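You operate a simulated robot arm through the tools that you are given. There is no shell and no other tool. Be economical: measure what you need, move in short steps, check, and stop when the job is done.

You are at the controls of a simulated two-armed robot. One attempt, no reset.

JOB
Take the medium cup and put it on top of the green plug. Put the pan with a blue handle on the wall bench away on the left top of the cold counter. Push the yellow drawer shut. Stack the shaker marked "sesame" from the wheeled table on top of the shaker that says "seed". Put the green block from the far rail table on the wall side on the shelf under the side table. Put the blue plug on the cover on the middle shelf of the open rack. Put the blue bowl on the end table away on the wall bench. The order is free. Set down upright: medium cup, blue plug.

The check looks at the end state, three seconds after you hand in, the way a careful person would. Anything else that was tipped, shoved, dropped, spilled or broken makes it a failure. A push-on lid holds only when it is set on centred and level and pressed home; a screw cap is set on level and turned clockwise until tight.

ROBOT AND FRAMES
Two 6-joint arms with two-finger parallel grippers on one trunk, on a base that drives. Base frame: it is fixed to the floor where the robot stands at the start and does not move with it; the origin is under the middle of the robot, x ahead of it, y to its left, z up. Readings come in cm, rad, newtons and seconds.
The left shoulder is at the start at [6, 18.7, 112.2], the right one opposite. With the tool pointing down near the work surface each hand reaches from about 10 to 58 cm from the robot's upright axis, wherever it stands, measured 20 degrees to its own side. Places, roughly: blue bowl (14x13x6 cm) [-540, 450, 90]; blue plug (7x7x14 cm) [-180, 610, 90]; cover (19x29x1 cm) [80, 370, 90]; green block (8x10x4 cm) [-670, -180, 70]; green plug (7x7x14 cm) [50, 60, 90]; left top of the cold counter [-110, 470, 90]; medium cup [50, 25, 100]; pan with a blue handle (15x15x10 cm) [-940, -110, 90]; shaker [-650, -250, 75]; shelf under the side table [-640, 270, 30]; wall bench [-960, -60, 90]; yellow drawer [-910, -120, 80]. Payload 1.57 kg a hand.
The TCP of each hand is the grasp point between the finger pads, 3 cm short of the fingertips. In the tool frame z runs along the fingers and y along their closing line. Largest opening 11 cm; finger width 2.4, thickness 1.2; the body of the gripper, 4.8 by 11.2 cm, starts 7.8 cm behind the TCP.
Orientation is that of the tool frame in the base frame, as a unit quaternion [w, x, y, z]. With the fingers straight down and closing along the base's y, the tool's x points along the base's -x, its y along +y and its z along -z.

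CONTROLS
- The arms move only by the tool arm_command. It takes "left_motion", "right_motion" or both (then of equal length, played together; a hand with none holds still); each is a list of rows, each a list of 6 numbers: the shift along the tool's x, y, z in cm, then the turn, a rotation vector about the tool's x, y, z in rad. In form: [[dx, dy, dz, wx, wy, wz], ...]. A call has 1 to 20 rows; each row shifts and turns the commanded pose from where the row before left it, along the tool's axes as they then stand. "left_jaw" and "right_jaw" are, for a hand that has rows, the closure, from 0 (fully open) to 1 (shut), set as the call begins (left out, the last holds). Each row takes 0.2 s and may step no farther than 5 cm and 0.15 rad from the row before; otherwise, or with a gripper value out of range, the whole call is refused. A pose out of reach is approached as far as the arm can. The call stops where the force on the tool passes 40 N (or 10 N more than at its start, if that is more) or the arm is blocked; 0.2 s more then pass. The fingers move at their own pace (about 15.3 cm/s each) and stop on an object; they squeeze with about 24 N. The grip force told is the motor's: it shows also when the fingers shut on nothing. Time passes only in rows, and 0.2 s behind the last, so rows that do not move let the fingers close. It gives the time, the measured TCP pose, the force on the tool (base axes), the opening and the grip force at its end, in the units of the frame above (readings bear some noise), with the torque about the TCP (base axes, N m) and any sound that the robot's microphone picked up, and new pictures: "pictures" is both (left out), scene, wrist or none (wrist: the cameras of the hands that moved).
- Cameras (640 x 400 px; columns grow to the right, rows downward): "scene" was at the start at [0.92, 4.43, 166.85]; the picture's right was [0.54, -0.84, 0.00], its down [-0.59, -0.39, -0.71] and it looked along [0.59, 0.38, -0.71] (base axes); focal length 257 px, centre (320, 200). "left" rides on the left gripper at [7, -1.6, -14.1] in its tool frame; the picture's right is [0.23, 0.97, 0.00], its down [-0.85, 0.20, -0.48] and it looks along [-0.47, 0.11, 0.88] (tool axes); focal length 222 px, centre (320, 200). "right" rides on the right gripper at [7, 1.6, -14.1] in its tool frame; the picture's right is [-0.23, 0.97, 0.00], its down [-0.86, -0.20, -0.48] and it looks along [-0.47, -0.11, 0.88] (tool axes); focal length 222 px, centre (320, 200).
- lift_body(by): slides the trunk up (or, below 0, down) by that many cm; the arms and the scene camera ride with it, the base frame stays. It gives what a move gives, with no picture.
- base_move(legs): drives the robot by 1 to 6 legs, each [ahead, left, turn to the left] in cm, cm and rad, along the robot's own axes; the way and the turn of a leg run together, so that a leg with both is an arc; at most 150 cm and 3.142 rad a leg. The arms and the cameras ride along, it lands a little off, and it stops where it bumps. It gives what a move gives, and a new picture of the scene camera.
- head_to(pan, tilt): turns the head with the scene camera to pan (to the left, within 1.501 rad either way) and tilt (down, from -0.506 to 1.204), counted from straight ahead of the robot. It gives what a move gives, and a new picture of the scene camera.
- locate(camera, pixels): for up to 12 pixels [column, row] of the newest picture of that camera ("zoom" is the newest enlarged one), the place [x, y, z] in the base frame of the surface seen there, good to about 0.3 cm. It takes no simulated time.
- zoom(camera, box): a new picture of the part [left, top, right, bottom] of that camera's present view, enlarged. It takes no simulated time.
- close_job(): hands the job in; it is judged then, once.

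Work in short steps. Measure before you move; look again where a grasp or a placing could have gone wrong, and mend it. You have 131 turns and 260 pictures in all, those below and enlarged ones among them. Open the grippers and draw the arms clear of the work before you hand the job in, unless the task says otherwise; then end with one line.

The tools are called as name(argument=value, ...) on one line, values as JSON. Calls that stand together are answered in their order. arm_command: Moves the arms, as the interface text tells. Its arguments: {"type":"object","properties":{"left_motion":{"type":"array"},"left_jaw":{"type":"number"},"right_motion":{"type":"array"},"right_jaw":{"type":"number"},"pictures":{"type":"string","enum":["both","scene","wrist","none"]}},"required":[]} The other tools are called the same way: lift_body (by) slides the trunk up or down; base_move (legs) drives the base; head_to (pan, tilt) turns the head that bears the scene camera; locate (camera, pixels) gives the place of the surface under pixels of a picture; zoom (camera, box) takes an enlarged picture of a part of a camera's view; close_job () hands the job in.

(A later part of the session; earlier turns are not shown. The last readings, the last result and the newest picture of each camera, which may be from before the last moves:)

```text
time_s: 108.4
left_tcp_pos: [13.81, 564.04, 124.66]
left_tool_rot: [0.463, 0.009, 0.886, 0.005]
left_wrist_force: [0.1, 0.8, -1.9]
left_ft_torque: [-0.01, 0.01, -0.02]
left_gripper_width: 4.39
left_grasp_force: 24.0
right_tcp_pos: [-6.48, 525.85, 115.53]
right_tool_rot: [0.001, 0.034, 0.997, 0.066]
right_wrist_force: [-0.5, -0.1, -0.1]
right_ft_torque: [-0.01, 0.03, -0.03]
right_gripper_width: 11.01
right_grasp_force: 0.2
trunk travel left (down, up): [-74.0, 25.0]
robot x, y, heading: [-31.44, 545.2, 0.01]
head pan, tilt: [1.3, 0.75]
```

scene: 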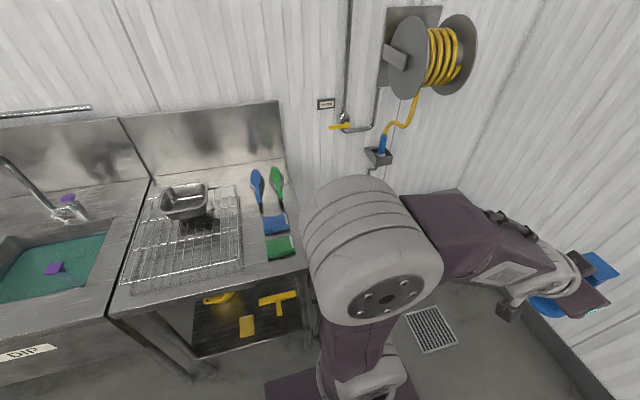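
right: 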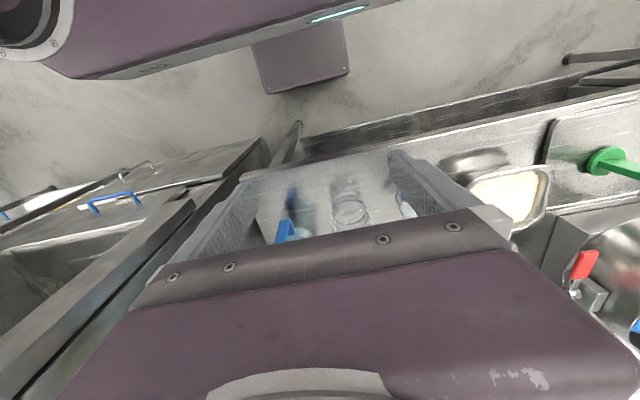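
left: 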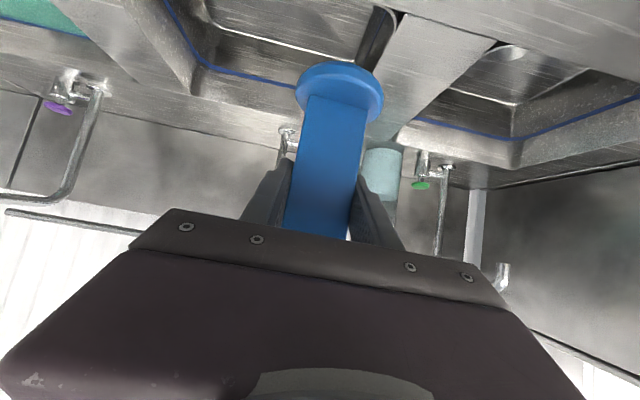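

Everything on the drying table stands as before. The left hand and plug are level. I strafe right to face the rack.

base_move(legs=[[0, -130, 0]])

head_to(pan=-0.35, tilt=0.55)

```text
time_s: 115.0
left_tcp_pos: [15.02, 432.49, 124.74]
left_tool_rot: [0.464, 0.007, 0.886, 0.005]
left_wrist_force: [-0.5, 0.2, -3.0]
left_ft_torque: [0.03, -0.01, 0.01]
left_gripper_width: 4.38
left_grasp_force: 23.9
right_tcp_pos: [-5.28, 394.2, 115.61]
right_tool_rot: [-0.001, 0.032, 0.997, 0.067]
right_wrist_force: [0.2, 0.4, -0.2]
right_ft_torque: [0.05, -0.01, 0.02]
right_gripper_width: 11.0
right_grasp_force: 0.0
trunk travel left (down, up): [-74.0, 25.0]
robot x, y, heading: [-30.43, 413.76, 0.013]
head pan, tilt: [1.3, 0.75]
```

scene: 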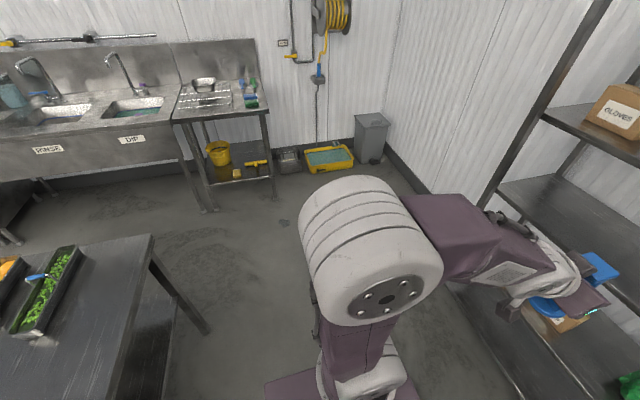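

```text
time_s: 116.7
left_tcp_pos: [14.88, 432.53, 124.71]
left_tool_rot: [0.464, 0.007, 0.886, 0.006]
left_wrist_force: [-0.5, 0.2, -1.8]
left_ft_torque: [-0.01, -0.05, 0.0]
left_gripper_width: 4.4
left_grasp_force: 24.0
right_tcp_pos: [-5.28, 394.17, 115.63]
right_tool_rot: [-0.001, 0.033, 0.997, 0.067]
right_wrist_force: [0.0, 0.2, 0.0]
right_ft_torque: [-0.01, 0.0, 0.0]
right_gripper_width: 10.99
right_grasp_force: 0.1
trunk travel left (down, up): [-74.0, 25.0]
robot x, y, heading: [-29.82, 413.47, 0.009]
head pan, tilt: [-0.351, 0.55]
```

scene: 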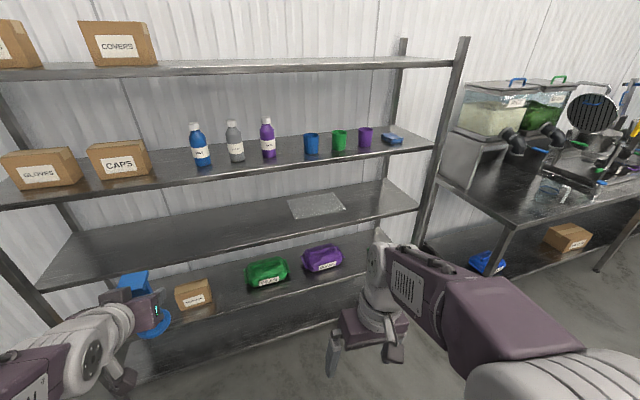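

The floor items are all in place too. The cover lies on the middle shelf at (317,206). I locate it and the shelf edges.

locate(camera="scene", pixels=[[317, 206], [290, 201], [336, 195], [345, 209], [300, 217], [200, 255], [410, 210], [418, 235], [430, 148], [300, 175], [520, 225], [410, 145]])

zoom(camera="scene", box=[260, 100, 480, 260])

```text
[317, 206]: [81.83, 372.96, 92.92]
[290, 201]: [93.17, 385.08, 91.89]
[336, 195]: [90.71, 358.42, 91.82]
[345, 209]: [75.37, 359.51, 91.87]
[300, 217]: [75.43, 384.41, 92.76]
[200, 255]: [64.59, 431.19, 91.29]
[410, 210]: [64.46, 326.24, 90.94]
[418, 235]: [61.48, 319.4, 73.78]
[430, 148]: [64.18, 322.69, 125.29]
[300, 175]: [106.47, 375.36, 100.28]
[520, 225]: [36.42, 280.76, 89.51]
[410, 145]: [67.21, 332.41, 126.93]
```

```text
2.50 times, centred on (370, 180) of scene
```

zoom: 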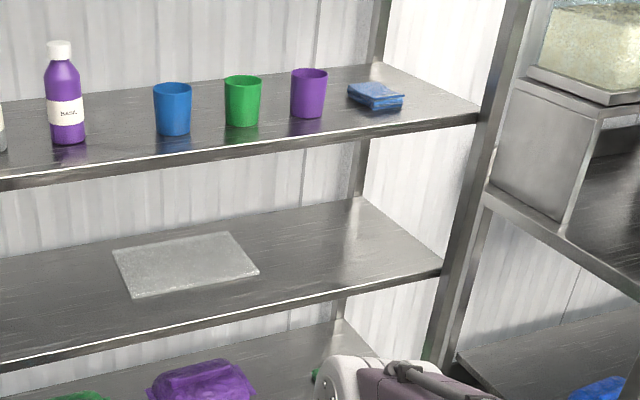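

Cover centre is about (84, 372) with top z≈92.6, shelf front at x≈64.5. I extend the left hand, strafe in line, and lower the trunk.

arm_command(left_motion=[[-2.1, 0, 3.0, 0, 0, 0], [-2.1, 0, 3.0, 0, 0, 0], [-2.1, 0, 3.0, 0, 0, 0]], right_motion=[[0, 0, 0, 0.065, 0, 0.03], [0, 0, 0, 0.065, 0, 0.03], [0, 0, 0, 0, 0, 0]], pictures="none")

base_move(legs=[[0, -60.5, -0.01]])

lift_body(by=-16)

```text
time_s: 117.5
left_tcp_pos: [26.22, 432.37, 124.57]
left_tool_rot: [0.462, 0.007, 0.887, 0.006]
left_wrist_force: [0.3, -0.7, -2.8]
left_ft_torque: [0.04, 0.01, 0.0]
left_gripper_width: 4.36
left_grasp_force: 23.6
right_tcp_pos: [-5.17, 394.17, 115.56]
right_tool_rot: [-0.005, 0.062, 0.998, 0.002]
right_wrist_force: [0.4, -0.2, -0.1]
right_ft_torque: [0.0, 0.03, -0.01]
right_gripper_width: 10.98
right_grasp_force: 0.0
trunk travel left (down, up): [-74.0, 25.0]
robot x, y, heading: [-30.33, 413.6, 0.016]
head pan, tilt: [-0.351, 0.55]
```

```text
time_s: 121.0
left_tcp_pos: [26.48, 370.65, 124.73]
left_tool_rot: [0.464, 0.009, 0.886, 0.004]
left_wrist_force: [-0.3, 0.4, -1.6]
left_ft_torque: [0.02, 0.02, 0.02]
left_gripper_width: 4.37
left_grasp_force: 24.5
right_tcp_pos: [-4.82, 332.52, 115.61]
right_tool_rot: [-0.004, 0.064, 0.998, 0.002]
right_wrist_force: [-0.2, -0.2, -0.2]
right_ft_torque: [0.01, 0.02, 0.02]
right_gripper_width: 11.01
right_grasp_force: 0.1
trunk travel left (down, up): [-74.0, 25.0]
robot x, y, heading: [-29.79, 351.65, 0.007]
head pan, tilt: [-0.351, 0.55]
```

scene: 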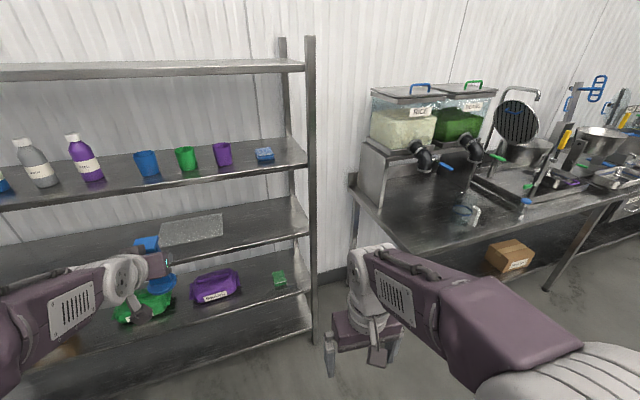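

```text
time_s: 122.8
left_tcp_pos: [26.58, 370.57, 108.63]
left_tool_rot: [0.464, 0.009, 0.886, 0.005]
left_wrist_force: [-1.3, 0.0, -0.6]
left_ft_torque: [0.01, 0.0, -0.03]
left_gripper_width: 4.37
left_grasp_force: 23.8
right_tcp_pos: [-4.92, 332.54, 99.61]
right_tool_rot: [-0.004, 0.065, 0.998, 0.002]
right_wrist_force: [0.2, -0.3, -0.2]
right_ft_torque: [0.04, 0.01, 0.04]
right_gripper_width: 10.99
right_grasp_force: 0.0
trunk travel left (down, up): [-58.0, 41.0]
robot x, y, heading: [-29.53, 351.85, -0.0]
head pan, tilt: [-0.351, 0.55]
```

I drive ahead 48 cm toward the shelf and look.

base_move(legs=[[48, 1, 0]])

arm_command(left_motion=[[0, 0, 0, 0, 0, 0]], pictures="wrist")

head_to(pan=0.25, tilt=0.5)

```text
time_s: 125.6
left_tcp_pos: [73.91, 371.83, 108.64]
left_tool_rot: [0.463, 0.009, 0.886, 0.005]
left_wrist_force: [0.4, -0.2, -1.4]
left_ft_torque: [0.02, -0.03, 0.04]
left_gripper_width: 4.36
left_grasp_force: 23.9
right_tcp_pos: [42.49, 333.65, 99.67]
right_tool_rot: [-0.004, 0.064, 0.998, 0.002]
right_wrist_force: [0.6, 0.0, -0.3]
right_ft_torque: [-0.02, 0.0, -0.03]
right_gripper_width: 11.0
right_grasp_force: 0.1
trunk travel left (down, up): [-58.0, 41.0]
robot x, y, heading: [17.59, 353.1, 0.009]
head pan, tilt: [-0.351, 0.55]
```

scene: 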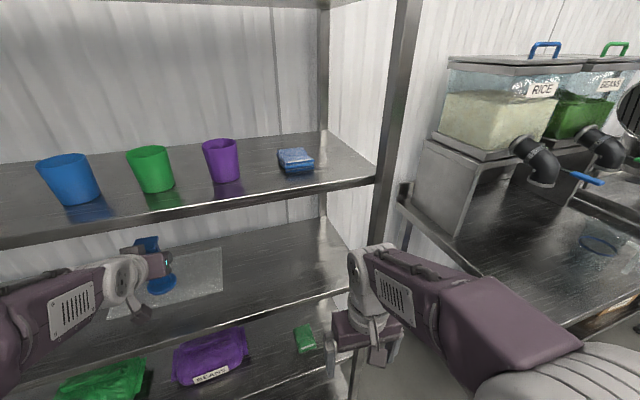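

```text
time_s: 126.0
left_tcp_pos: [73.79, 371.88, 108.68]
left_tool_rot: [0.463, 0.009, 0.886, 0.005]
left_wrist_force: [0.1, -0.4, -2.2]
left_ft_torque: [-0.01, 0.01, 0.0]
left_gripper_width: 4.38
left_grasp_force: 24.3
right_tcp_pos: [42.34, 333.79, 99.62]
right_tool_rot: [-0.004, 0.064, 0.998, 0.002]
right_wrist_force: [-0.4, 0.6, 0.2]
right_ft_torque: [-0.02, -0.03, 0.03]
right_gripper_width: 11.0
right_grasp_force: 0.1
trunk travel left (down, up): [-58.0, 41.0]
robot x, y, heading: [17.94, 353.1, 0.007]
head pan, tilt: [-0.351, 0.55]
```

left: 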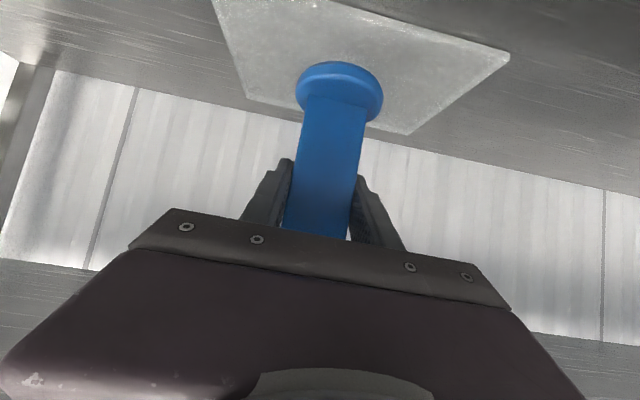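

```text
time_s: 127.0
left_tcp_pos: [73.8, 371.86, 108.67]
left_tool_rot: [0.463, 0.008, 0.886, 0.006]
left_wrist_force: [-0.5, 0.6, -1.9]
left_ft_torque: [0.0, -0.01, 0.02]
left_gripper_width: 4.36
left_grasp_force: 24.6
right_tcp_pos: [42.38, 333.79, 99.61]
right_tool_rot: [-0.004, 0.064, 0.998, 0.001]
right_wrist_force: [0.7, -0.7, -0.8]
right_ft_torque: [-0.02, 0.0, -0.01]
right_gripper_width: 10.99
right_grasp_force: 0.1
trunk travel left (down, up): [-58.0, 41.0]
robot x, y, heading: [17.4, 353.16, 0.005]
head pan, tilt: [0.25, 0.499]
```

scene: 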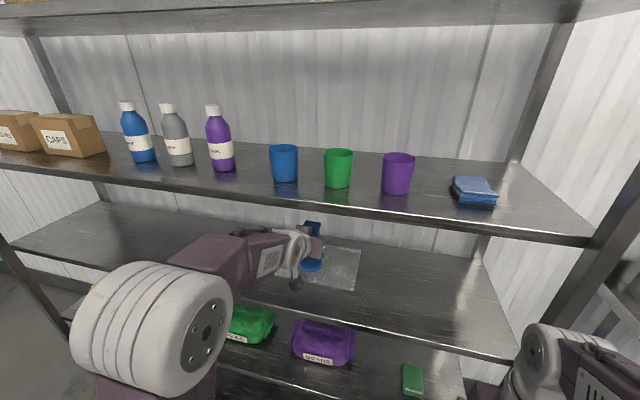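

Clear below the upper shelf. I advance 8 cm and lower the trunk to just above the cover.

base_move(legs=[[8, 0, 0]])

lift_body(by=-7)

arm_command(left_motion=[[0, 0, 0, 0, 0, 0]])

```text
time_s: 128.1
left_tcp_pos: [81.5, 371.95, 108.07]
left_tool_rot: [0.457, 0.009, 0.889, 0.005]
left_wrist_force: [-0.3, 0.2, -2.2]
left_ft_torque: [-0.02, -0.02, 0.01]
left_gripper_width: 4.38
left_grasp_force: 23.4
right_tcp_pos: [50.51, 333.77, 99.46]
right_tool_rot: [-0.004, 0.064, 0.998, 0.002]
right_wrist_force: [0.5, -0.9, -0.2]
right_ft_torque: [0.0, -0.02, 0.02]
right_gripper_width: 10.99
right_grasp_force: 0.0
trunk travel left (down, up): [-58.0, 41.0]
robot x, y, heading: [25.73, 353.13, 0.002]
head pan, tilt: [0.25, 0.499]
```

scene: 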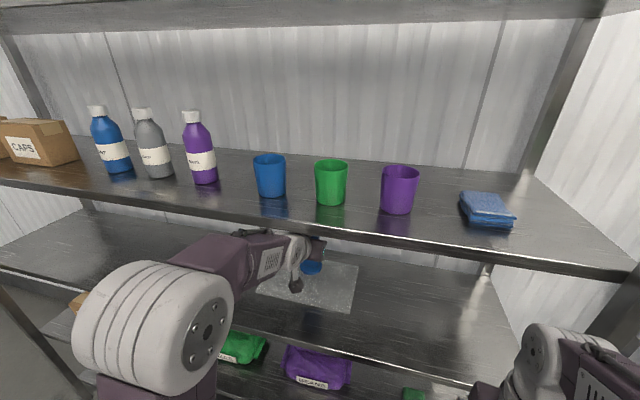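

```text
time_s: 129.2
left_tcp_pos: [81.67, 371.89, 101.04]
left_tool_rot: [0.457, 0.01, 0.89, 0.004]
left_wrist_force: [-0.3, 0.7, -2.3]
left_ft_torque: [0.0, -0.04, -0.03]
left_gripper_width: 4.34
left_grasp_force: 24.2
right_tcp_pos: [50.58, 333.77, 92.76]
right_tool_rot: [-0.004, 0.064, 0.998, 0.003]
right_wrist_force: [-0.5, -0.2, -0.4]
right_ft_torque: [-0.01, -0.01, 0.0]
right_gripper_width: 11.0
right_grasp_force: 0.0
trunk travel left (down, up): [-51.0, 48.0]
robot x, y, heading: [26.16, 352.83, 0.003]
head pan, tilt: [0.25, 0.499]
```

```text
time_s: 129.6
left_tcp_pos: [81.61, 371.94, 101.08]
left_tool_rot: [0.457, 0.008, 0.89, 0.005]
left_wrist_force: [-0.6, -0.6, -2.2]
left_ft_torque: [0.0, 0.01, 0.01]
left_gripper_width: 4.37
left_grasp_force: 24.5
right_tcp_pos: [50.47, 333.82, 92.6]
right_tool_rot: [-0.004, 0.064, 0.998, 0.003]
right_wrist_force: [0.1, -0.5, -0.5]
right_ft_torque: [0.0, -0.06, 0.01]
right_gripper_width: 10.98
right_grasp_force: 0.0
trunk travel left (down, up): [-51.0, 48.0]
robot x, y, heading: [25.52, 353.52, 0.003]
head pan, tilt: [0.25, 0.499]
```

scene: 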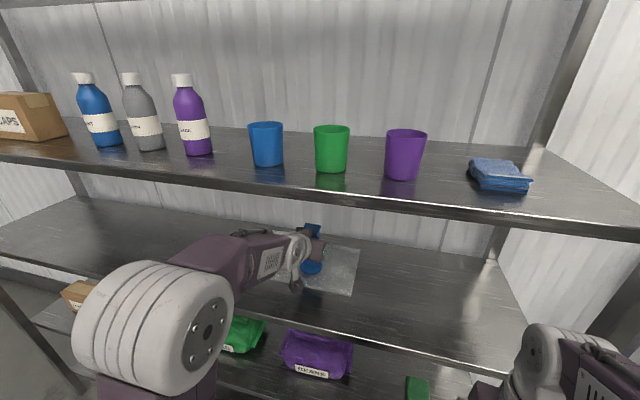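
left: 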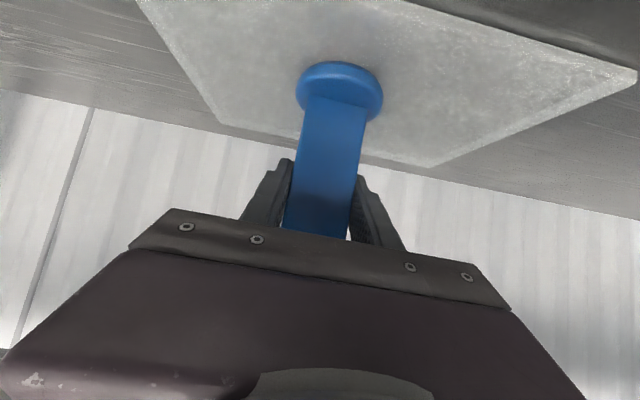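

The plug is about 0.8 cm above the cover. I lower gently until contact.

arm_command(left_motion=[[0.33, 0, 0.23, 0, 0, 0], [0.25, 0, 0.17, 0, 0, 0], [0.16, 0, 0.11, 0, 0, 0]], pictures="none")

```text
time_s: 130.4
left_tcp_pos: [81.58, 371.75, 100.58]
left_tool_rot: [0.461, 0.01, 0.887, 0.004]
left_wrist_force: [0.7, 3.5, 21.5]
left_ft_torque: [-0.41, 0.14, -0.01]
left_gripper_width: 4.38
left_grasp_force: 23.9
right_tcp_pos: [50.39, 333.71, 92.65]
right_tool_rot: [-0.004, 0.063, 0.998, 0.002]
right_wrist_force: [0.0, -0.2, 0.1]
right_ft_torque: [-0.01, 0.01, 0.0]
right_gripper_width: 11.01
right_grasp_force: 0.1
trunk travel left (down, up): [-51.0, 48.0]
robot x, y, heading: [25.53, 353.19, 0.006]
head pan, tilt: [0.25, 0.499]
```

Contact at 21 N. I ease up slightly, then open the jaw and check.

arm_command(left_motion=[[-0.2, 0, -0.14, 0, 0, 0], [0, 0, 0, 0, 0, 0]], pictures="none")

arm_command(left_motion=[[0, 0, 0, 0, 0, 0], [0, 0, 0, 0, 0, 0], [0, 0, 0, 0, 0, 0]], left_jaw=0.1)

```text
time_s: 131.0
left_tcp_pos: [81.64, 371.86, 100.67]
left_tool_rot: [0.459, 0.009, 0.888, 0.004]
left_wrist_force: [4.5, 3.7, 20.5]
left_ft_torque: [-0.3, -0.39, 0.1]
left_gripper_width: 4.38
left_grasp_force: 24.2
right_tcp_pos: [50.46, 333.7, 92.62]
right_tool_rot: [-0.004, 0.064, 0.998, 0.002]
right_wrist_force: [-0.4, -0.1, 0.9]
right_ft_torque: [-0.01, -0.02, 0.0]
right_gripper_width: 11.01
right_grasp_force: 0.1
trunk travel left (down, up): [-51.0, 48.0]
robot x, y, heading: [25.69, 353.24, 0.002]
head pan, tilt: [0.25, 0.499]
```

```text
time_s: 131.8
left_tcp_pos: [81.69, 371.87, 100.46]
left_tool_rot: [0.456, 0.009, 0.89, 0.005]
left_wrist_force: [0.3, -0.9, -0.6]
left_ft_torque: [0.03, -0.01, 0.02]
left_gripper_width: 9.91
left_grasp_force: 0.2
right_tcp_pos: [50.56, 333.78, 92.62]
right_tool_rot: [-0.005, 0.063, 0.998, 0.001]
right_wrist_force: [0.2, -0.5, 0.0]
right_ft_torque: [0.04, 0.0, -0.02]
right_gripper_width: 11.01
right_grasp_force: 0.0
trunk travel left (down, up): [-51.0, 48.0]
robot x, y, heading: [25.5, 353.07, 0.01]
head pan, tilt: [0.25, 0.499]
```

scene: 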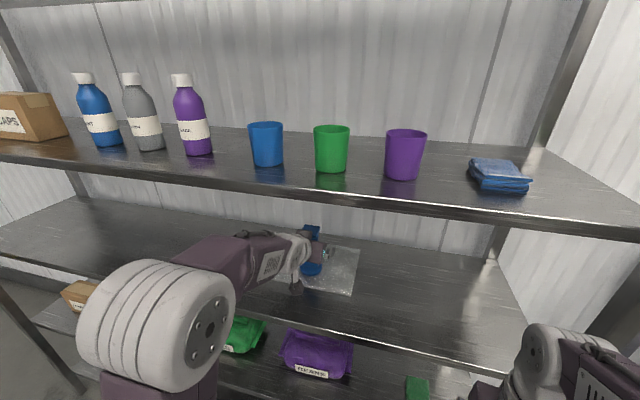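
left: 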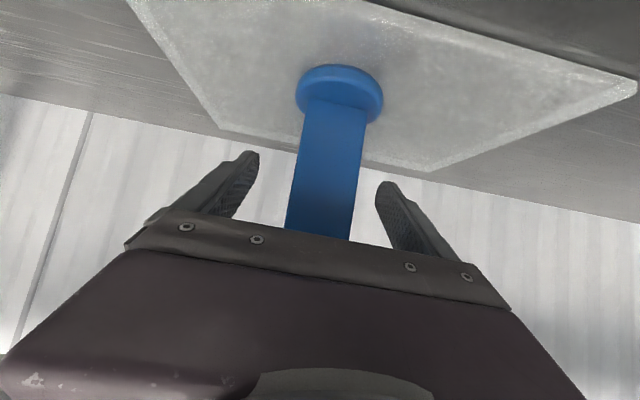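

The plug stands free. I back straight off and check.

base_move(legs=[[-52, 0, 0]])

zoom(camera="scene", box=[220, 140, 480, 300])

lift_body(by=22)

```text
time_s: 134.8
left_tcp_pos: [30.22, 371.53, 100.51]
left_tool_rot: [0.456, 0.009, 0.89, 0.004]
left_wrist_force: [-0.7, -0.7, -0.1]
left_ft_torque: [0.03, -0.01, 0.0]
left_gripper_width: 9.93
left_grasp_force: 0.1
right_tcp_pos: [-1.0, 333.45, 92.53]
right_tool_rot: [-0.005, 0.064, 0.998, 0.002]
right_wrist_force: [0.7, 0.3, 0.4]
right_ft_torque: [-0.02, 0.02, 0.02]
right_gripper_width: 11.0
right_grasp_force: 0.0
trunk travel left (down, up): [-51.0, 48.0]
robot x, y, heading: [-25.52, 352.95, 0.006]
head pan, tilt: [0.25, 0.499]
```

scene: 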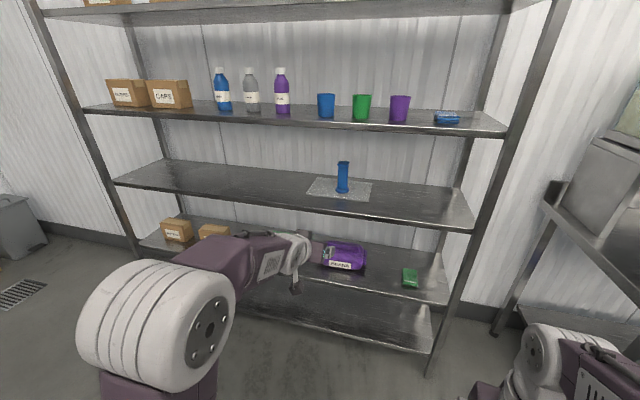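

```text
2.46 times, centred on (350, 220) of scene
```

zoom: 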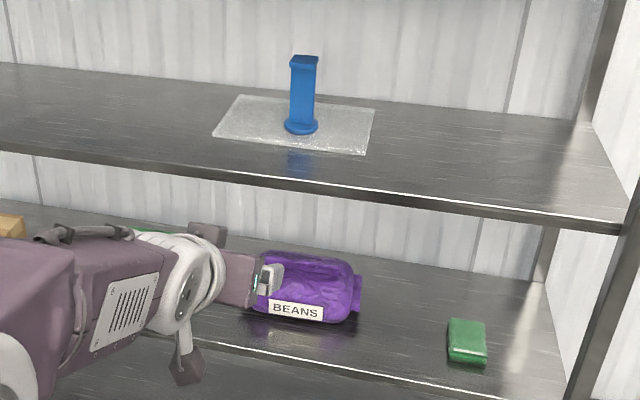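

```text
time_s: 137.1
left_tcp_pos: [30.22, 371.48, 122.55]
left_tool_rot: [0.457, 0.009, 0.89, 0.005]
left_wrist_force: [-0.2, -0.3, 0.4]
left_ft_torque: [-0.01, -0.01, -0.02]
left_gripper_width: 9.89
left_grasp_force: 0.0
right_tcp_pos: [-0.89, 333.5, 114.59]
right_tool_rot: [-0.004, 0.063, 0.998, 0.001]
right_wrist_force: [0.1, 0.6, 0.0]
right_ft_torque: [0.02, 0.0, -0.01]
right_gripper_width: 11.0
right_grasp_force: 0.1
trunk travel left (down, up): [-73.0, 26.0]
robot x, y, heading: [-26.1, 353.09, 0.009]
head pan, tilt: [0.25, 0.499]
```

The plug stands upright on the cover. I straighten the left hand to point down and retract it, then drive toward the open floor and turn to face −x.

arm_command(left_motion=[[2, 0, -3, 0, 0.136, 0], [2, 0, -3, 0, 0.136, 0], [2, 0, -3, 0, 0.136, 0], [2.5, 0, -2, 0, 0.136, 0], [2.5, 0, -2, 0, 0.136, 0], [3, 0, -1, 0, 0.136, 0], [3, 0, -1, 0, 0.136, 0], [3, 0, 0, 0, 0, 0]], pictures="none")

base_move(legs=[[0, 127, 0], [0, 0, 3.132], [0, -66, 0], [150, 0, 0]])

head_to(pan=0.3, tilt=0.3)

```text
time_s: 138.9
left_tcp_pos: [3.79, 371.74, 126.12]
left_tool_rot: [-0.002, 0.006, 1.0, 0.01]
left_wrist_force: [-0.7, -0.2, 0.6]
left_ft_torque: [-0.03, -0.02, -0.02]
left_gripper_width: 9.91
left_grasp_force: 0.1
right_tcp_pos: [-1.2, 333.44, 114.7]
right_tool_rot: [-0.003, 0.063, 0.998, 0.002]
right_wrist_force: [0.3, 0.0, -0.2]
right_ft_torque: [0.03, -0.02, -0.01]
right_gripper_width: 11.0
right_grasp_force: 0.2
trunk travel left (down, up): [-73.0, 26.0]
robot x, y, heading: [-25.98, 352.59, 0.009]
head pan, tilt: [0.25, 0.499]
```

```text
time_s: 162.8
left_tcp_pos: [-203.4, 532.62, 126.21]
left_tool_rot: [0.009, 1.0, -0.018, 0.001]
left_wrist_force: [0.0, -0.2, 0.2]
left_ft_torque: [-0.02, -0.02, -0.01]
left_gripper_width: 9.9
left_grasp_force: 0.0
right_tcp_pos: [-197.52, 570.85, 114.58]
right_tool_rot: [0.002, 0.997, -0.077, 0.004]
right_wrist_force: [0.4, -0.7, 0.0]
right_ft_torque: [-0.01, -0.01, -0.01]
right_gripper_width: 10.97
right_grasp_force: 0.0
trunk travel left (down, up): [-73.0, 26.0]
robot x, y, heading: [-173.05, 550.66, 3.124]
head pan, tilt: [0.25, 0.499]
```

scene: 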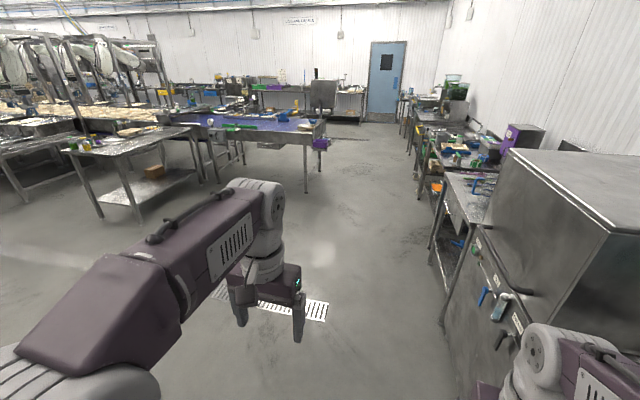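

```text
time_s: 163.6
left_tcp_pos: [-203.6, 532.54, 126.11]
left_tool_rot: [0.009, 1.0, -0.019, 0.002]
left_wrist_force: [-1.3, 0.0, 0.4]
left_ft_torque: [0.02, -0.02, 0.0]
left_gripper_width: 9.89
left_grasp_force: 0.0
right_tcp_pos: [-197.62, 570.78, 114.51]
right_tool_rot: [0.002, 0.997, -0.077, 0.004]
right_wrist_force: [0.4, -0.7, -1.1]
right_ft_torque: [0.0, 0.0, -0.04]
right_gripper_width: 11.02
right_grasp_force: 0.1
trunk travel left (down, up): [-73.0, 26.0]
robot x, y, heading: [-173.25, 550.28, 3.125]
head pan, tilt: [0.3, 0.3]
```

scene: 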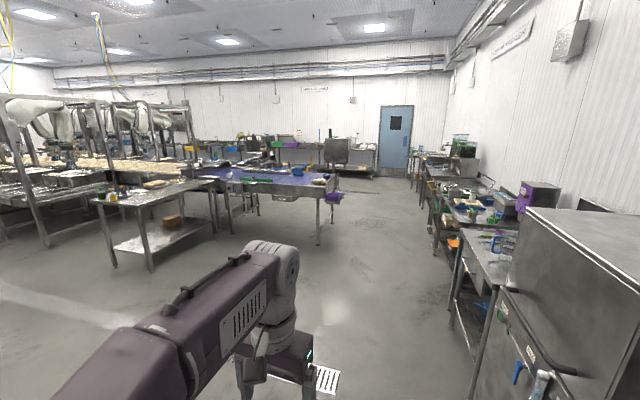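

I zoom ahead to identify the end table and blue bowl and locate the tables.

zoom(camera="scene", box=[80, 130, 360, 280])

locate(camera="scene", pixels=[[298, 171], [320, 175], [318, 240], [105, 195], [200, 180], [150, 265], [470, 225], [430, 170], [330, 200], [240, 180]])

```text
2.29 times, centred on (220, 205) of scene
```

zoom: 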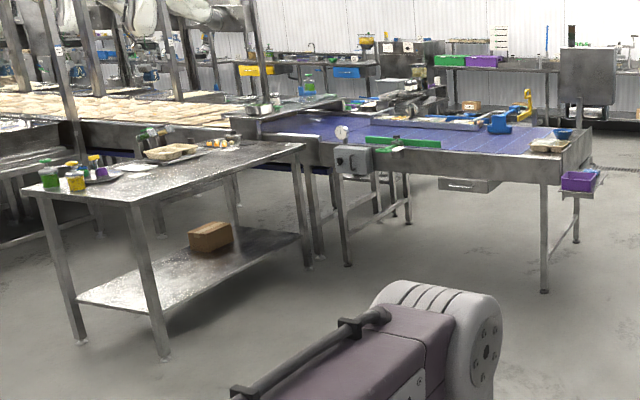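

```text
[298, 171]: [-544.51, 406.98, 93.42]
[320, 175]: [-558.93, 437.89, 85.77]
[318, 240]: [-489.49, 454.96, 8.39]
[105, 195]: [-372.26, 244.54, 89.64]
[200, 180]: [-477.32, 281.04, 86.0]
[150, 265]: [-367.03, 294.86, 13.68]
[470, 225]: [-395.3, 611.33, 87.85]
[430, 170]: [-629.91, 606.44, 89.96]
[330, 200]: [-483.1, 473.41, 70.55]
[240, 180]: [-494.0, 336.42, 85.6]
```

The blue bowl is at about (326,178) on the conveyor's end table. I drive along the aisle to x≈-540 and turn to face −y.

base_move(legs=[[0, 0, 0.017], [150, 8, 0], [150, 0, 0], [62, 0, 0], [0, 0, 1.571]])

head_to(pan=0.0, tilt=0.7)

```text
refused: leg 2 is longer than a leg can be; nothing moved
```

```text
time_s: 164.4
left_tcp_pos: [-203.61, 532.54, 126.18]
left_tool_rot: [0.009, 1.0, -0.019, 0.002]
left_wrist_force: [-0.8, -0.4, -0.4]
left_ft_torque: [-0.02, 0.03, -0.01]
left_gripper_width: 9.9
left_grasp_force: 0.0
right_tcp_pos: [-197.51, 570.65, 114.59]
right_tool_rot: [0.002, 0.997, -0.077, 0.004]
right_wrist_force: [-0.3, 0.3, 0.2]
right_ft_torque: [0.02, 0.02, -0.01]
right_gripper_width: 11.01
right_grasp_force: 0.1
trunk travel left (down, up): [-73.0, 26.0]
robot x, y, heading: [-173.12, 550.47, 3.123]
head pan, tilt: [0.0, 0.7]
```

scene: 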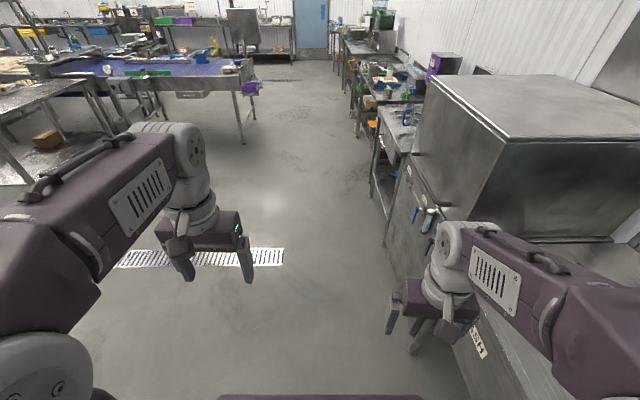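

Legs must be 150 or less overall; I repeat with shorter legs.

base_move(legs=[[0, 0, 0.017], [140, 10, 0], [140, 0, 0], [85, 0, 0], [0, 0, 1.571]])

```text
time_s: 186.2
left_tcp_pos: [-518.08, 506.04, 126.03]
left_tool_rot: [0.006, 0.71, 0.704, 0.008]
left_wrist_force: [-0.3, -0.4, -0.2]
left_ft_torque: [0.01, 0.01, 0.01]
left_gripper_width: 9.9
left_grasp_force: 0.0
right_tcp_pos: [-556.57, 510.81, 114.63]
right_tool_rot: [-0.001, 0.749, 0.662, 0.004]
right_wrist_force: [0.3, -0.2, 0.0]
right_ft_torque: [0.01, -0.01, 0.01]
right_gripper_width: 11.01
right_grasp_force: 0.0
trunk travel left (down, up): [-73.0, 26.0]
robot x, y, heading: [-536.9, 535.51, -1.558]
head pan, tilt: [0.0, 0.7]
```

scene: 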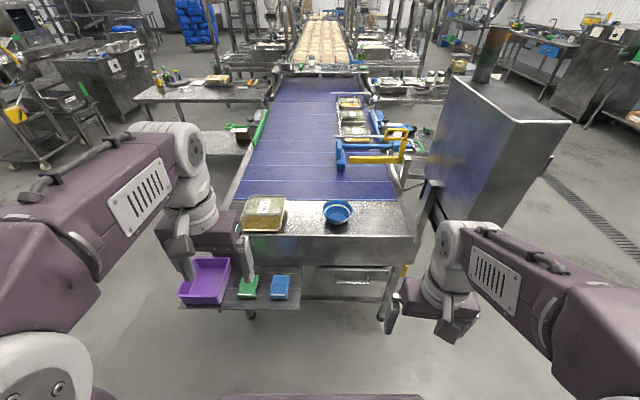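

The bowl is at (337,212). I locate it, the table edges and the front trays.

locate(camera="scene", pixels=[[337, 215], [337, 200], [337, 222], [323, 211], [351, 211], [337, 240], [340, 265], [240, 305], [280, 290], [265, 210], [300, 215]])

zoom(camera="scene", box=[230, 160, 430, 310])

```text
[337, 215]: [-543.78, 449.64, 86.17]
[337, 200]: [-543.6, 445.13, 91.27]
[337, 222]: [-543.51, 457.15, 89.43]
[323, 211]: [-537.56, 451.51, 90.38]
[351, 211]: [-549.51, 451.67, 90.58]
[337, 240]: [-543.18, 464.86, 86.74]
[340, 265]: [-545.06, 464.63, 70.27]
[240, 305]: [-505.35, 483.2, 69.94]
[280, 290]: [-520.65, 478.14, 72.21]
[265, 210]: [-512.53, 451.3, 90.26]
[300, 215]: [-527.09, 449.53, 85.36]
```

```text
2.67 times, centred on (330, 235) of scene
```

zoom: 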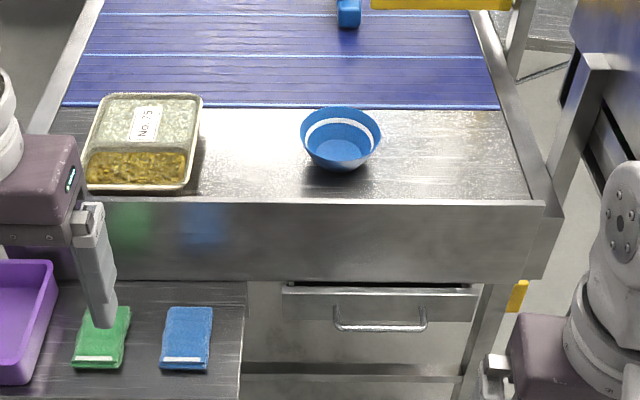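

The bowl is centred at (-543.6, 451.3), rim z≈91.3. I check the steel console's place on the right before moving in.

locate(camera="scene", pixels=[[505, 215], [505, 130], [440, 200], [420, 260], [570, 125], [550, 170], [390, 310]])

base_move(legs=[[0, -12, -0.012], [22, 0, 0]])

```text
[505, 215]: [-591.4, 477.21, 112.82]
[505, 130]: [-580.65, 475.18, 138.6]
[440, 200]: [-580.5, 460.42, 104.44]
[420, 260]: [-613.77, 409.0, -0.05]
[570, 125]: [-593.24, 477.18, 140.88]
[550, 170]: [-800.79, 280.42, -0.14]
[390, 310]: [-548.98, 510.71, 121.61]
```

```text
time_s: 188.8
left_tcp_pos: [-530.35, 483.88, 126.07]
left_tool_rot: [0.006, 0.713, 0.701, 0.007]
left_wrist_force: [1.0, 0.3, 0.5]
left_ft_torque: [-0.05, 0.01, 0.0]
left_gripper_width: 9.9
left_grasp_force: 0.1
right_tcp_pos: [-568.73, 489.05, 114.59]
right_tool_rot: [-0.003, 0.753, 0.658, 0.005]
right_wrist_force: [0.3, 0.7, 0.3]
right_ft_torque: [-0.05, 0.02, -0.01]
right_gripper_width: 10.99
right_grasp_force: 0.1
trunk travel left (down, up): [-73.0, 26.0]
robot x, y, heading: [-548.68, 513.84, -1.568]
head pan, tilt: [0.0, 0.7]
```

scene: 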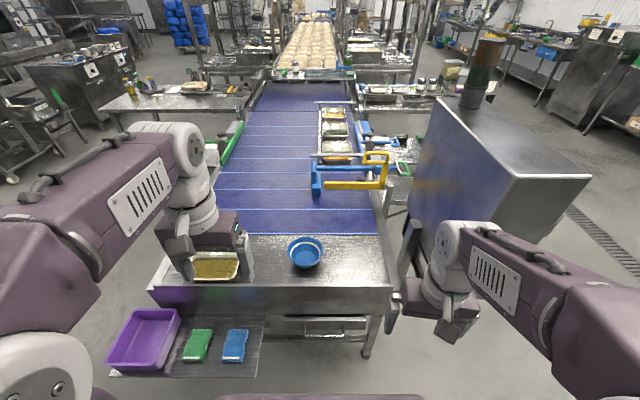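

The console's face is at y≈477, x<-580. I advance 7 cm more, keeping the right arm clear, and move the left hand above the bowl's +x rim.

base_move(legs=[[7, 0, 0]])

arm_command(left_motion=[[-4.5, -1, 2, 0, 0, 0], [-4.5, -1, 2, 0, 0, 0], [-4.5, -1, 2, 0, 0, 0], [-4.5, -1, 2, 0, 0, 0], [-4, -1, 2, 0, 0, 0], [0, 0, 4, 0, 0, 0]])

```text
time_s: 189.8
left_tcp_pos: [-530.42, 477.28, 126.25]
left_tool_rot: [0.007, 0.713, 0.701, 0.006]
left_wrist_force: [0.3, 0.8, -0.9]
left_ft_torque: [-0.02, 0.03, 0.0]
left_gripper_width: 9.89
left_grasp_force: 0.0
right_tcp_pos: [-568.8, 482.34, 114.69]
right_tool_rot: [0.0, 0.752, 0.659, 0.003]
right_wrist_force: [0.0, 0.0, -0.2]
right_ft_torque: [-0.07, 0.02, -0.02]
right_gripper_width: 11.03
right_grasp_force: 0.0
trunk travel left (down, up): [-73.0, 26.0]
robot x, y, heading: [-549.5, 506.85, -1.568]
head pan, tilt: [0.0, 0.7]
```

scene: 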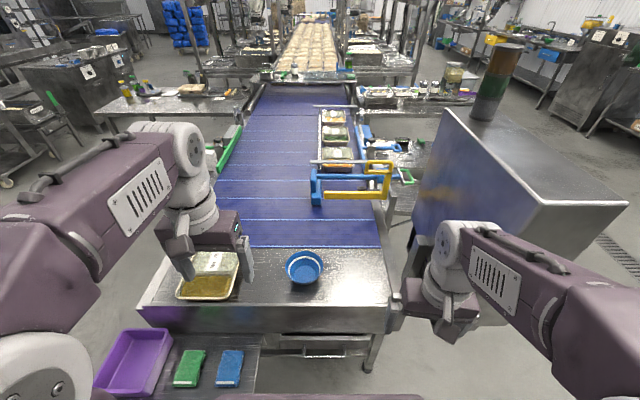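

```text
refused: row 1 steps farther than a row can; nothing moved
```

arm_command(left_motion=[[-4.3, -1.1, 2, 0, 0, 0], [-4.3, -1.1, 2, 0, 0, 0], [-4.3, -1.1, 2, 0, 0, 0], [-4.3, -1.1, 2, 0, 0, 0], [-4.3, -1.1, 2, 0, 0, 0], [-4.3, -1.1, 2, 0, 0, 0]], left_jaw=0.3)

```text
time_s: 191.2
left_tcp_pos: [-537.13, 450.68, 113.62]
left_tool_rot: [0.003, 0.713, 0.701, 0.009]
left_wrist_force: [-0.4, -0.1, -0.5]
left_ft_torque: [0.04, 0.01, 0.01]
left_gripper_width: 7.69
left_grasp_force: 0.1
right_tcp_pos: [-568.72, 481.57, 114.6]
right_tool_rot: [-0.003, 0.752, 0.659, 0.006]
right_wrist_force: [0.1, 0.1, 0.7]
right_ft_torque: [0.05, 0.02, 0.02]
right_gripper_width: 11.03
right_grasp_force: 0.1
trunk travel left (down, up): [-73.0, 26.0]
robot x, y, heading: [-549.01, 506.45, -1.571]
head pan, tilt: [0.0, 0.7]
```

scene: 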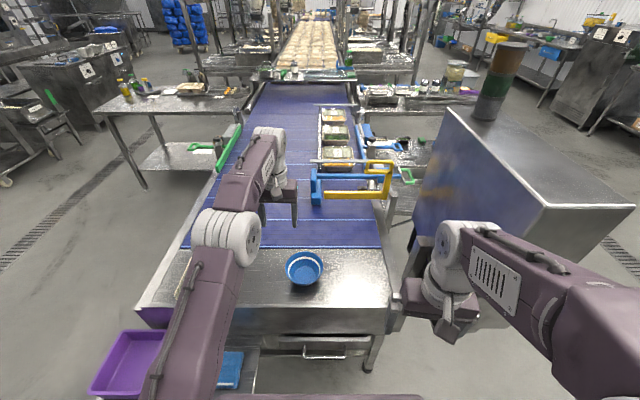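
left: 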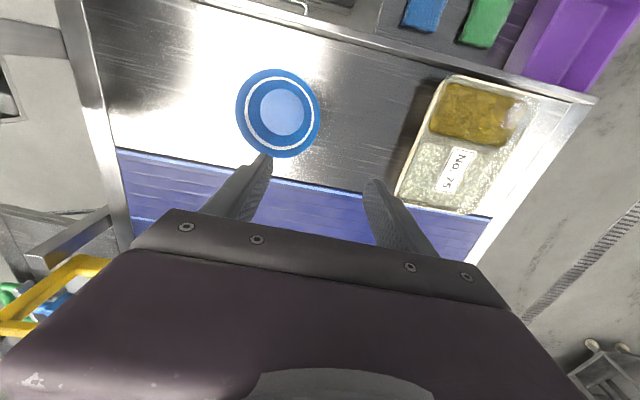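

I measure the rim from the left camera.

locate(camera="left", pixels=[[318, 113], [239, 110], [277, 72], [277, 154], [282, 112], [312, 113], [305, 113], [405, 150]])

```text
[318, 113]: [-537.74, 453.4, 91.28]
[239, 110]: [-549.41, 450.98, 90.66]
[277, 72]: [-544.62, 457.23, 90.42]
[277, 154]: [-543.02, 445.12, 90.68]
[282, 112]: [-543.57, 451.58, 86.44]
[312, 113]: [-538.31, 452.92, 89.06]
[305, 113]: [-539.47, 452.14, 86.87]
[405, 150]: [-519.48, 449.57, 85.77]
```

I lower astride the +x rim wall.

arm_command(left_motion=[[0.35, -0.7, 4.5, 0, 0, 0], [0.35, -0.7, 4.5, 0, 0, 0], [0, 0, 4.5, 0, 0, 0], [0, 0, 4.5, 0, 0, 0]], left_jaw=0.5, pictures="wrist")

```text
time_s: 192.2
left_tcp_pos: [-538.37, 451.75, 95.83]
left_tool_rot: [0.005, 0.713, 0.701, 0.007]
left_wrist_force: [0.0, 0.6, 0.2]
left_ft_torque: [0.01, 0.01, -0.02]
left_gripper_width: 5.52
left_grasp_force: 0.1
right_tcp_pos: [-568.77, 481.92, 114.61]
right_tool_rot: [-0.002, 0.752, 0.659, 0.005]
right_wrist_force: [0.3, -0.5, -0.2]
right_ft_torque: [0.01, -0.03, 0.0]
right_gripper_width: 10.98
right_grasp_force: 0.0
trunk travel left (down, up): [-73.0, 26.0]
robot x, y, heading: [-548.8, 507.05, -1.575]
head pan, tilt: [0.0, 0.7]
```

left: 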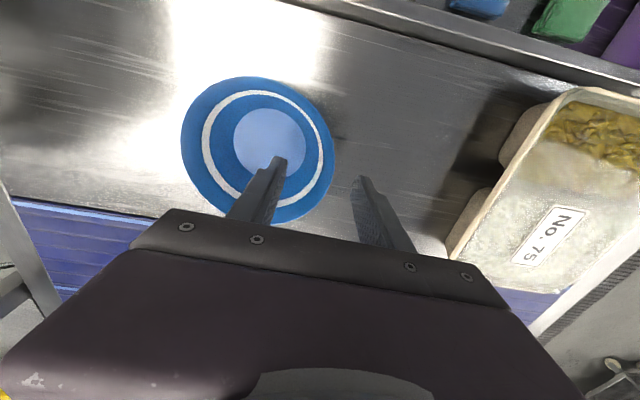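

The fingers straddle the rim. I go down 5 cm and close.

arm_command(left_motion=[[0, 0, 2.5, 0, 0, 0], [0, 0, 2.5, 0, 0, 0]], pictures="none")

arm_command(left_motion=[[0, 0, 0, 0, 0, 0], [0, 0, 0, 0, 0, 0], [0, 0, 0, 0, 0, 0]], left_jaw=1, pictures="none")

arm_command(left_motion=[[0, 0, -2, 0, 0, 0], [0, 0, -4, 0, 0, 0], [0, 0, -5, 0, 0, 0], [0, 0, -5, 0, 0, 0], [0, 0, -5, 0, 0, 0]])

```text
time_s: 192.8
left_tcp_pos: [-538.26, 451.76, 90.75]
left_tool_rot: [0.005, 0.714, 0.7, 0.008]
left_wrist_force: [0.0, 0.0, -0.2]
left_ft_torque: [0.03, -0.01, 0.03]
left_gripper_width: 5.5
left_grasp_force: 0.2
right_tcp_pos: [-568.81, 481.91, 114.64]
right_tool_rot: [-0.002, 0.752, 0.659, 0.005]
right_wrist_force: [-0.3, -0.6, 0.1]
right_ft_torque: [0.0, -0.02, -0.01]
right_gripper_width: 11.01
right_grasp_force: 0.0
trunk travel left (down, up): [-73.0, 26.0]
robot x, y, heading: [-548.94, 506.75, -1.567]
head pan, tilt: [0.0, 0.7]
```

```text
time_s: 193.6
left_tcp_pos: [-538.3, 451.86, 90.99]
left_tool_rot: [0.006, 0.713, 0.701, 0.005]
left_wrist_force: [-2.1, -4.4, 14.4]
left_ft_torque: [0.16, 1.27, 0.42]
left_gripper_width: 2.1
left_grasp_force: 24.7
right_tcp_pos: [-568.83, 482.12, 114.53]
right_tool_rot: [-0.001, 0.752, 0.659, 0.005]
right_wrist_force: [-0.5, -1.0, 0.4]
right_ft_torque: [0.02, -0.01, 0.01]
right_gripper_width: 11.01
right_grasp_force: 0.1
trunk travel left (down, up): [-73.0, 26.0]
robot x, y, heading: [-549.05, 506.53, -1.566]
head pan, tilt: [0.0, 0.7]
```

```text
time_s: 194.8
left_tcp_pos: [-538.56, 451.79, 111.78]
left_tool_rot: [0.005, 0.713, 0.701, 0.006]
left_wrist_force: [0.6, -0.5, -0.1]
left_ft_torque: [-0.01, 0.0, 0.0]
left_gripper_width: 0.27
left_grasp_force: 24.0
right_tcp_pos: [-568.7, 482.01, 114.64]
right_tool_rot: [-0.002, 0.753, 0.659, 0.004]
right_wrist_force: [0.0, -0.8, -1.6]
right_ft_torque: [0.01, 0.01, 0.01]
right_gripper_width: 10.99
right_grasp_force: 0.1
trunk travel left (down, up): [-73.0, 26.0]
robot x, y, heading: [-549.32, 506.78, -1.569]
head pan, tilt: [0.0, 0.7]
```

scene: 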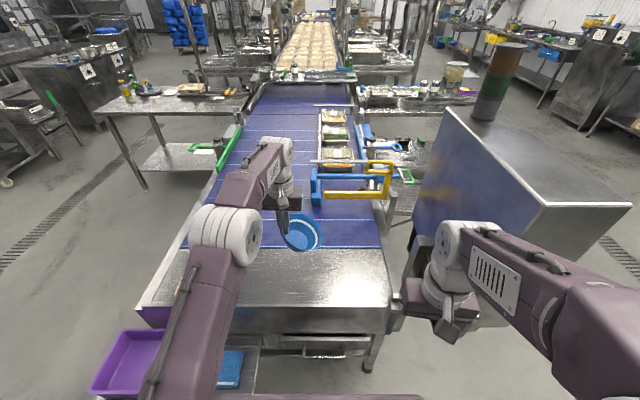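
left: 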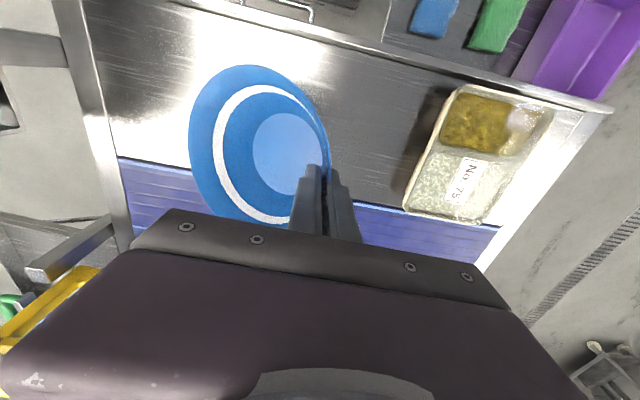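

The bowl is held by the rim (tilted a little). I pull the hand back, reverse, and turn to face −x to see the way to the wall bench.

arm_command(left_motion=[[4, 0.5, -2, 0, 0, 0], [4, 0.5, -2, 0, 0, 0], [4, 0.5, -2, 0, 0, 0], [4, 0.5, -2, 0, 0, 0]], pictures="none")

base_move(legs=[[-33, 0, 0], [0, 0, -1.571]])

head_to(pan=0.5, tilt=0.3)

```text
time_s: 195.8
left_tcp_pos: [-536.52, 468.03, 120.25]
left_tool_rot: [0.006, 0.713, 0.701, 0.005]
left_wrist_force: [0.4, 0.6, 0.6]
left_ft_torque: [-0.06, -0.01, 0.02]
left_gripper_width: 0.23
left_grasp_force: 23.7
right_tcp_pos: [-568.7, 482.22, 114.69]
right_tool_rot: [-0.002, 0.753, 0.659, 0.004]
right_wrist_force: [-0.4, 0.1, 0.7]
right_ft_torque: [-0.06, 0.0, 0.01]
right_gripper_width: 11.0
right_grasp_force: 0.1
trunk travel left (down, up): [-73.0, 26.0]
robot x, y, heading: [-548.95, 506.72, -1.572]
head pan, tilt: [0.0, 0.7]
```

```text
time_s: 201.8
left_tcp_pos: [-588.04, 527.41, 120.12]
left_tool_rot: [0.008, 1.0, -0.004, 0.002]
left_wrist_force: [0.1, -0.2, -1.4]
left_ft_torque: [-0.03, 0.04, 0.01]
left_gripper_width: 0.24
left_grasp_force: 24.1
right_tcp_pos: [-573.9, 559.69, 114.56]
right_tool_rot: [0.003, 0.998, -0.062, 0.004]
right_wrist_force: [0.9, 0.2, 0.2]
right_ft_torque: [0.03, 0.0, -0.01]
right_gripper_width: 10.99
right_grasp_force: 0.0
trunk travel left (down, up): [-73.0, 26.0]
robot x, y, heading: [-549.27, 540.35, -3.134]
head pan, tilt: [0.0, 0.7]
```

scene: 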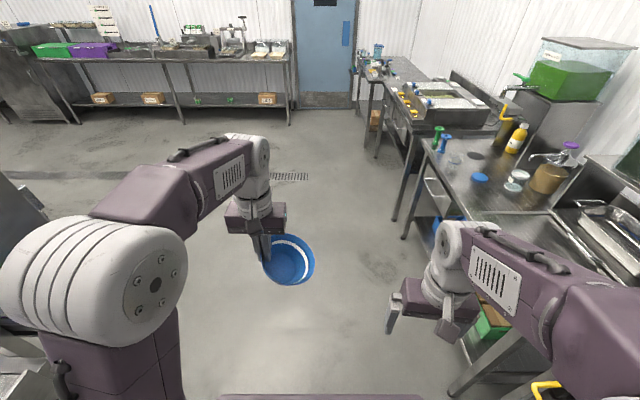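

```text
time_s: 202.7
left_tcp_pos: [-587.96, 527.27, 120.08]
left_tool_rot: [0.009, 1.0, -0.005, 0.002]
left_wrist_force: [0.7, -0.4, 0.0]
left_ft_torque: [-0.03, 0.02, 0.01]
left_gripper_width: 0.24
left_grasp_force: 23.8
right_tcp_pos: [-573.97, 559.7, 114.56]
right_tool_rot: [0.002, 0.998, -0.063, 0.005]
right_wrist_force: [0.0, 0.8, -0.4]
right_ft_torque: [0.01, 0.0, 0.0]
right_gripper_width: 11.01
right_grasp_force: 0.1
trunk travel left (down, up): [-73.0, 26.0]
robot x, y, heading: [-549.11, 540.68, -3.134]
head pan, tilt: [0.499, 0.3]
```

scene: 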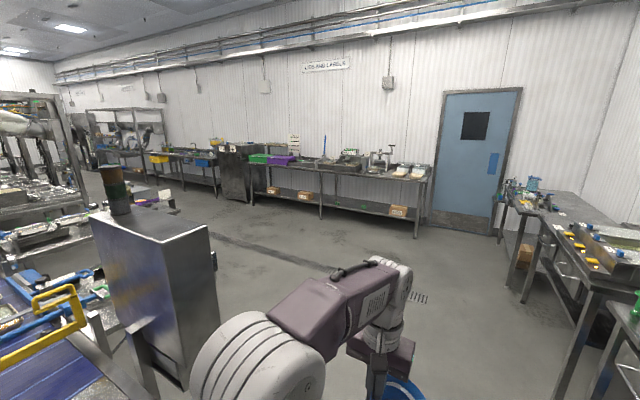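

I measure the far benches and the aisle.

locate(camera="scene", pixels=[[425, 178], [255, 165], [415, 235], [170, 160], [180, 195], [225, 160], [300, 245], [90, 240], [110, 150]])

zoom(camera="scene", box=[0, 90, 280, 260])

```text
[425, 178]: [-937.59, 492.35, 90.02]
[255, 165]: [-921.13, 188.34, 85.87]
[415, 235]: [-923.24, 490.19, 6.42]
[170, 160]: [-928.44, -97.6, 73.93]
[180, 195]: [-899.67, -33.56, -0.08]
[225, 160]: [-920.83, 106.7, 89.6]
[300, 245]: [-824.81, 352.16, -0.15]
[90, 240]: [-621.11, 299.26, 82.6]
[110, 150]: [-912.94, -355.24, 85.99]
```

```text
2.29 times, centred on (140, 175) of scene
```

zoom: 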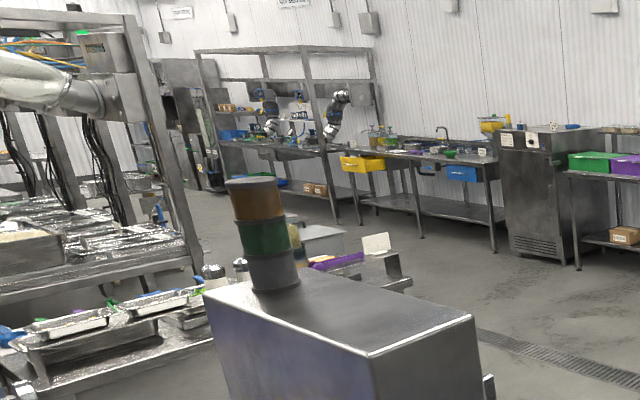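

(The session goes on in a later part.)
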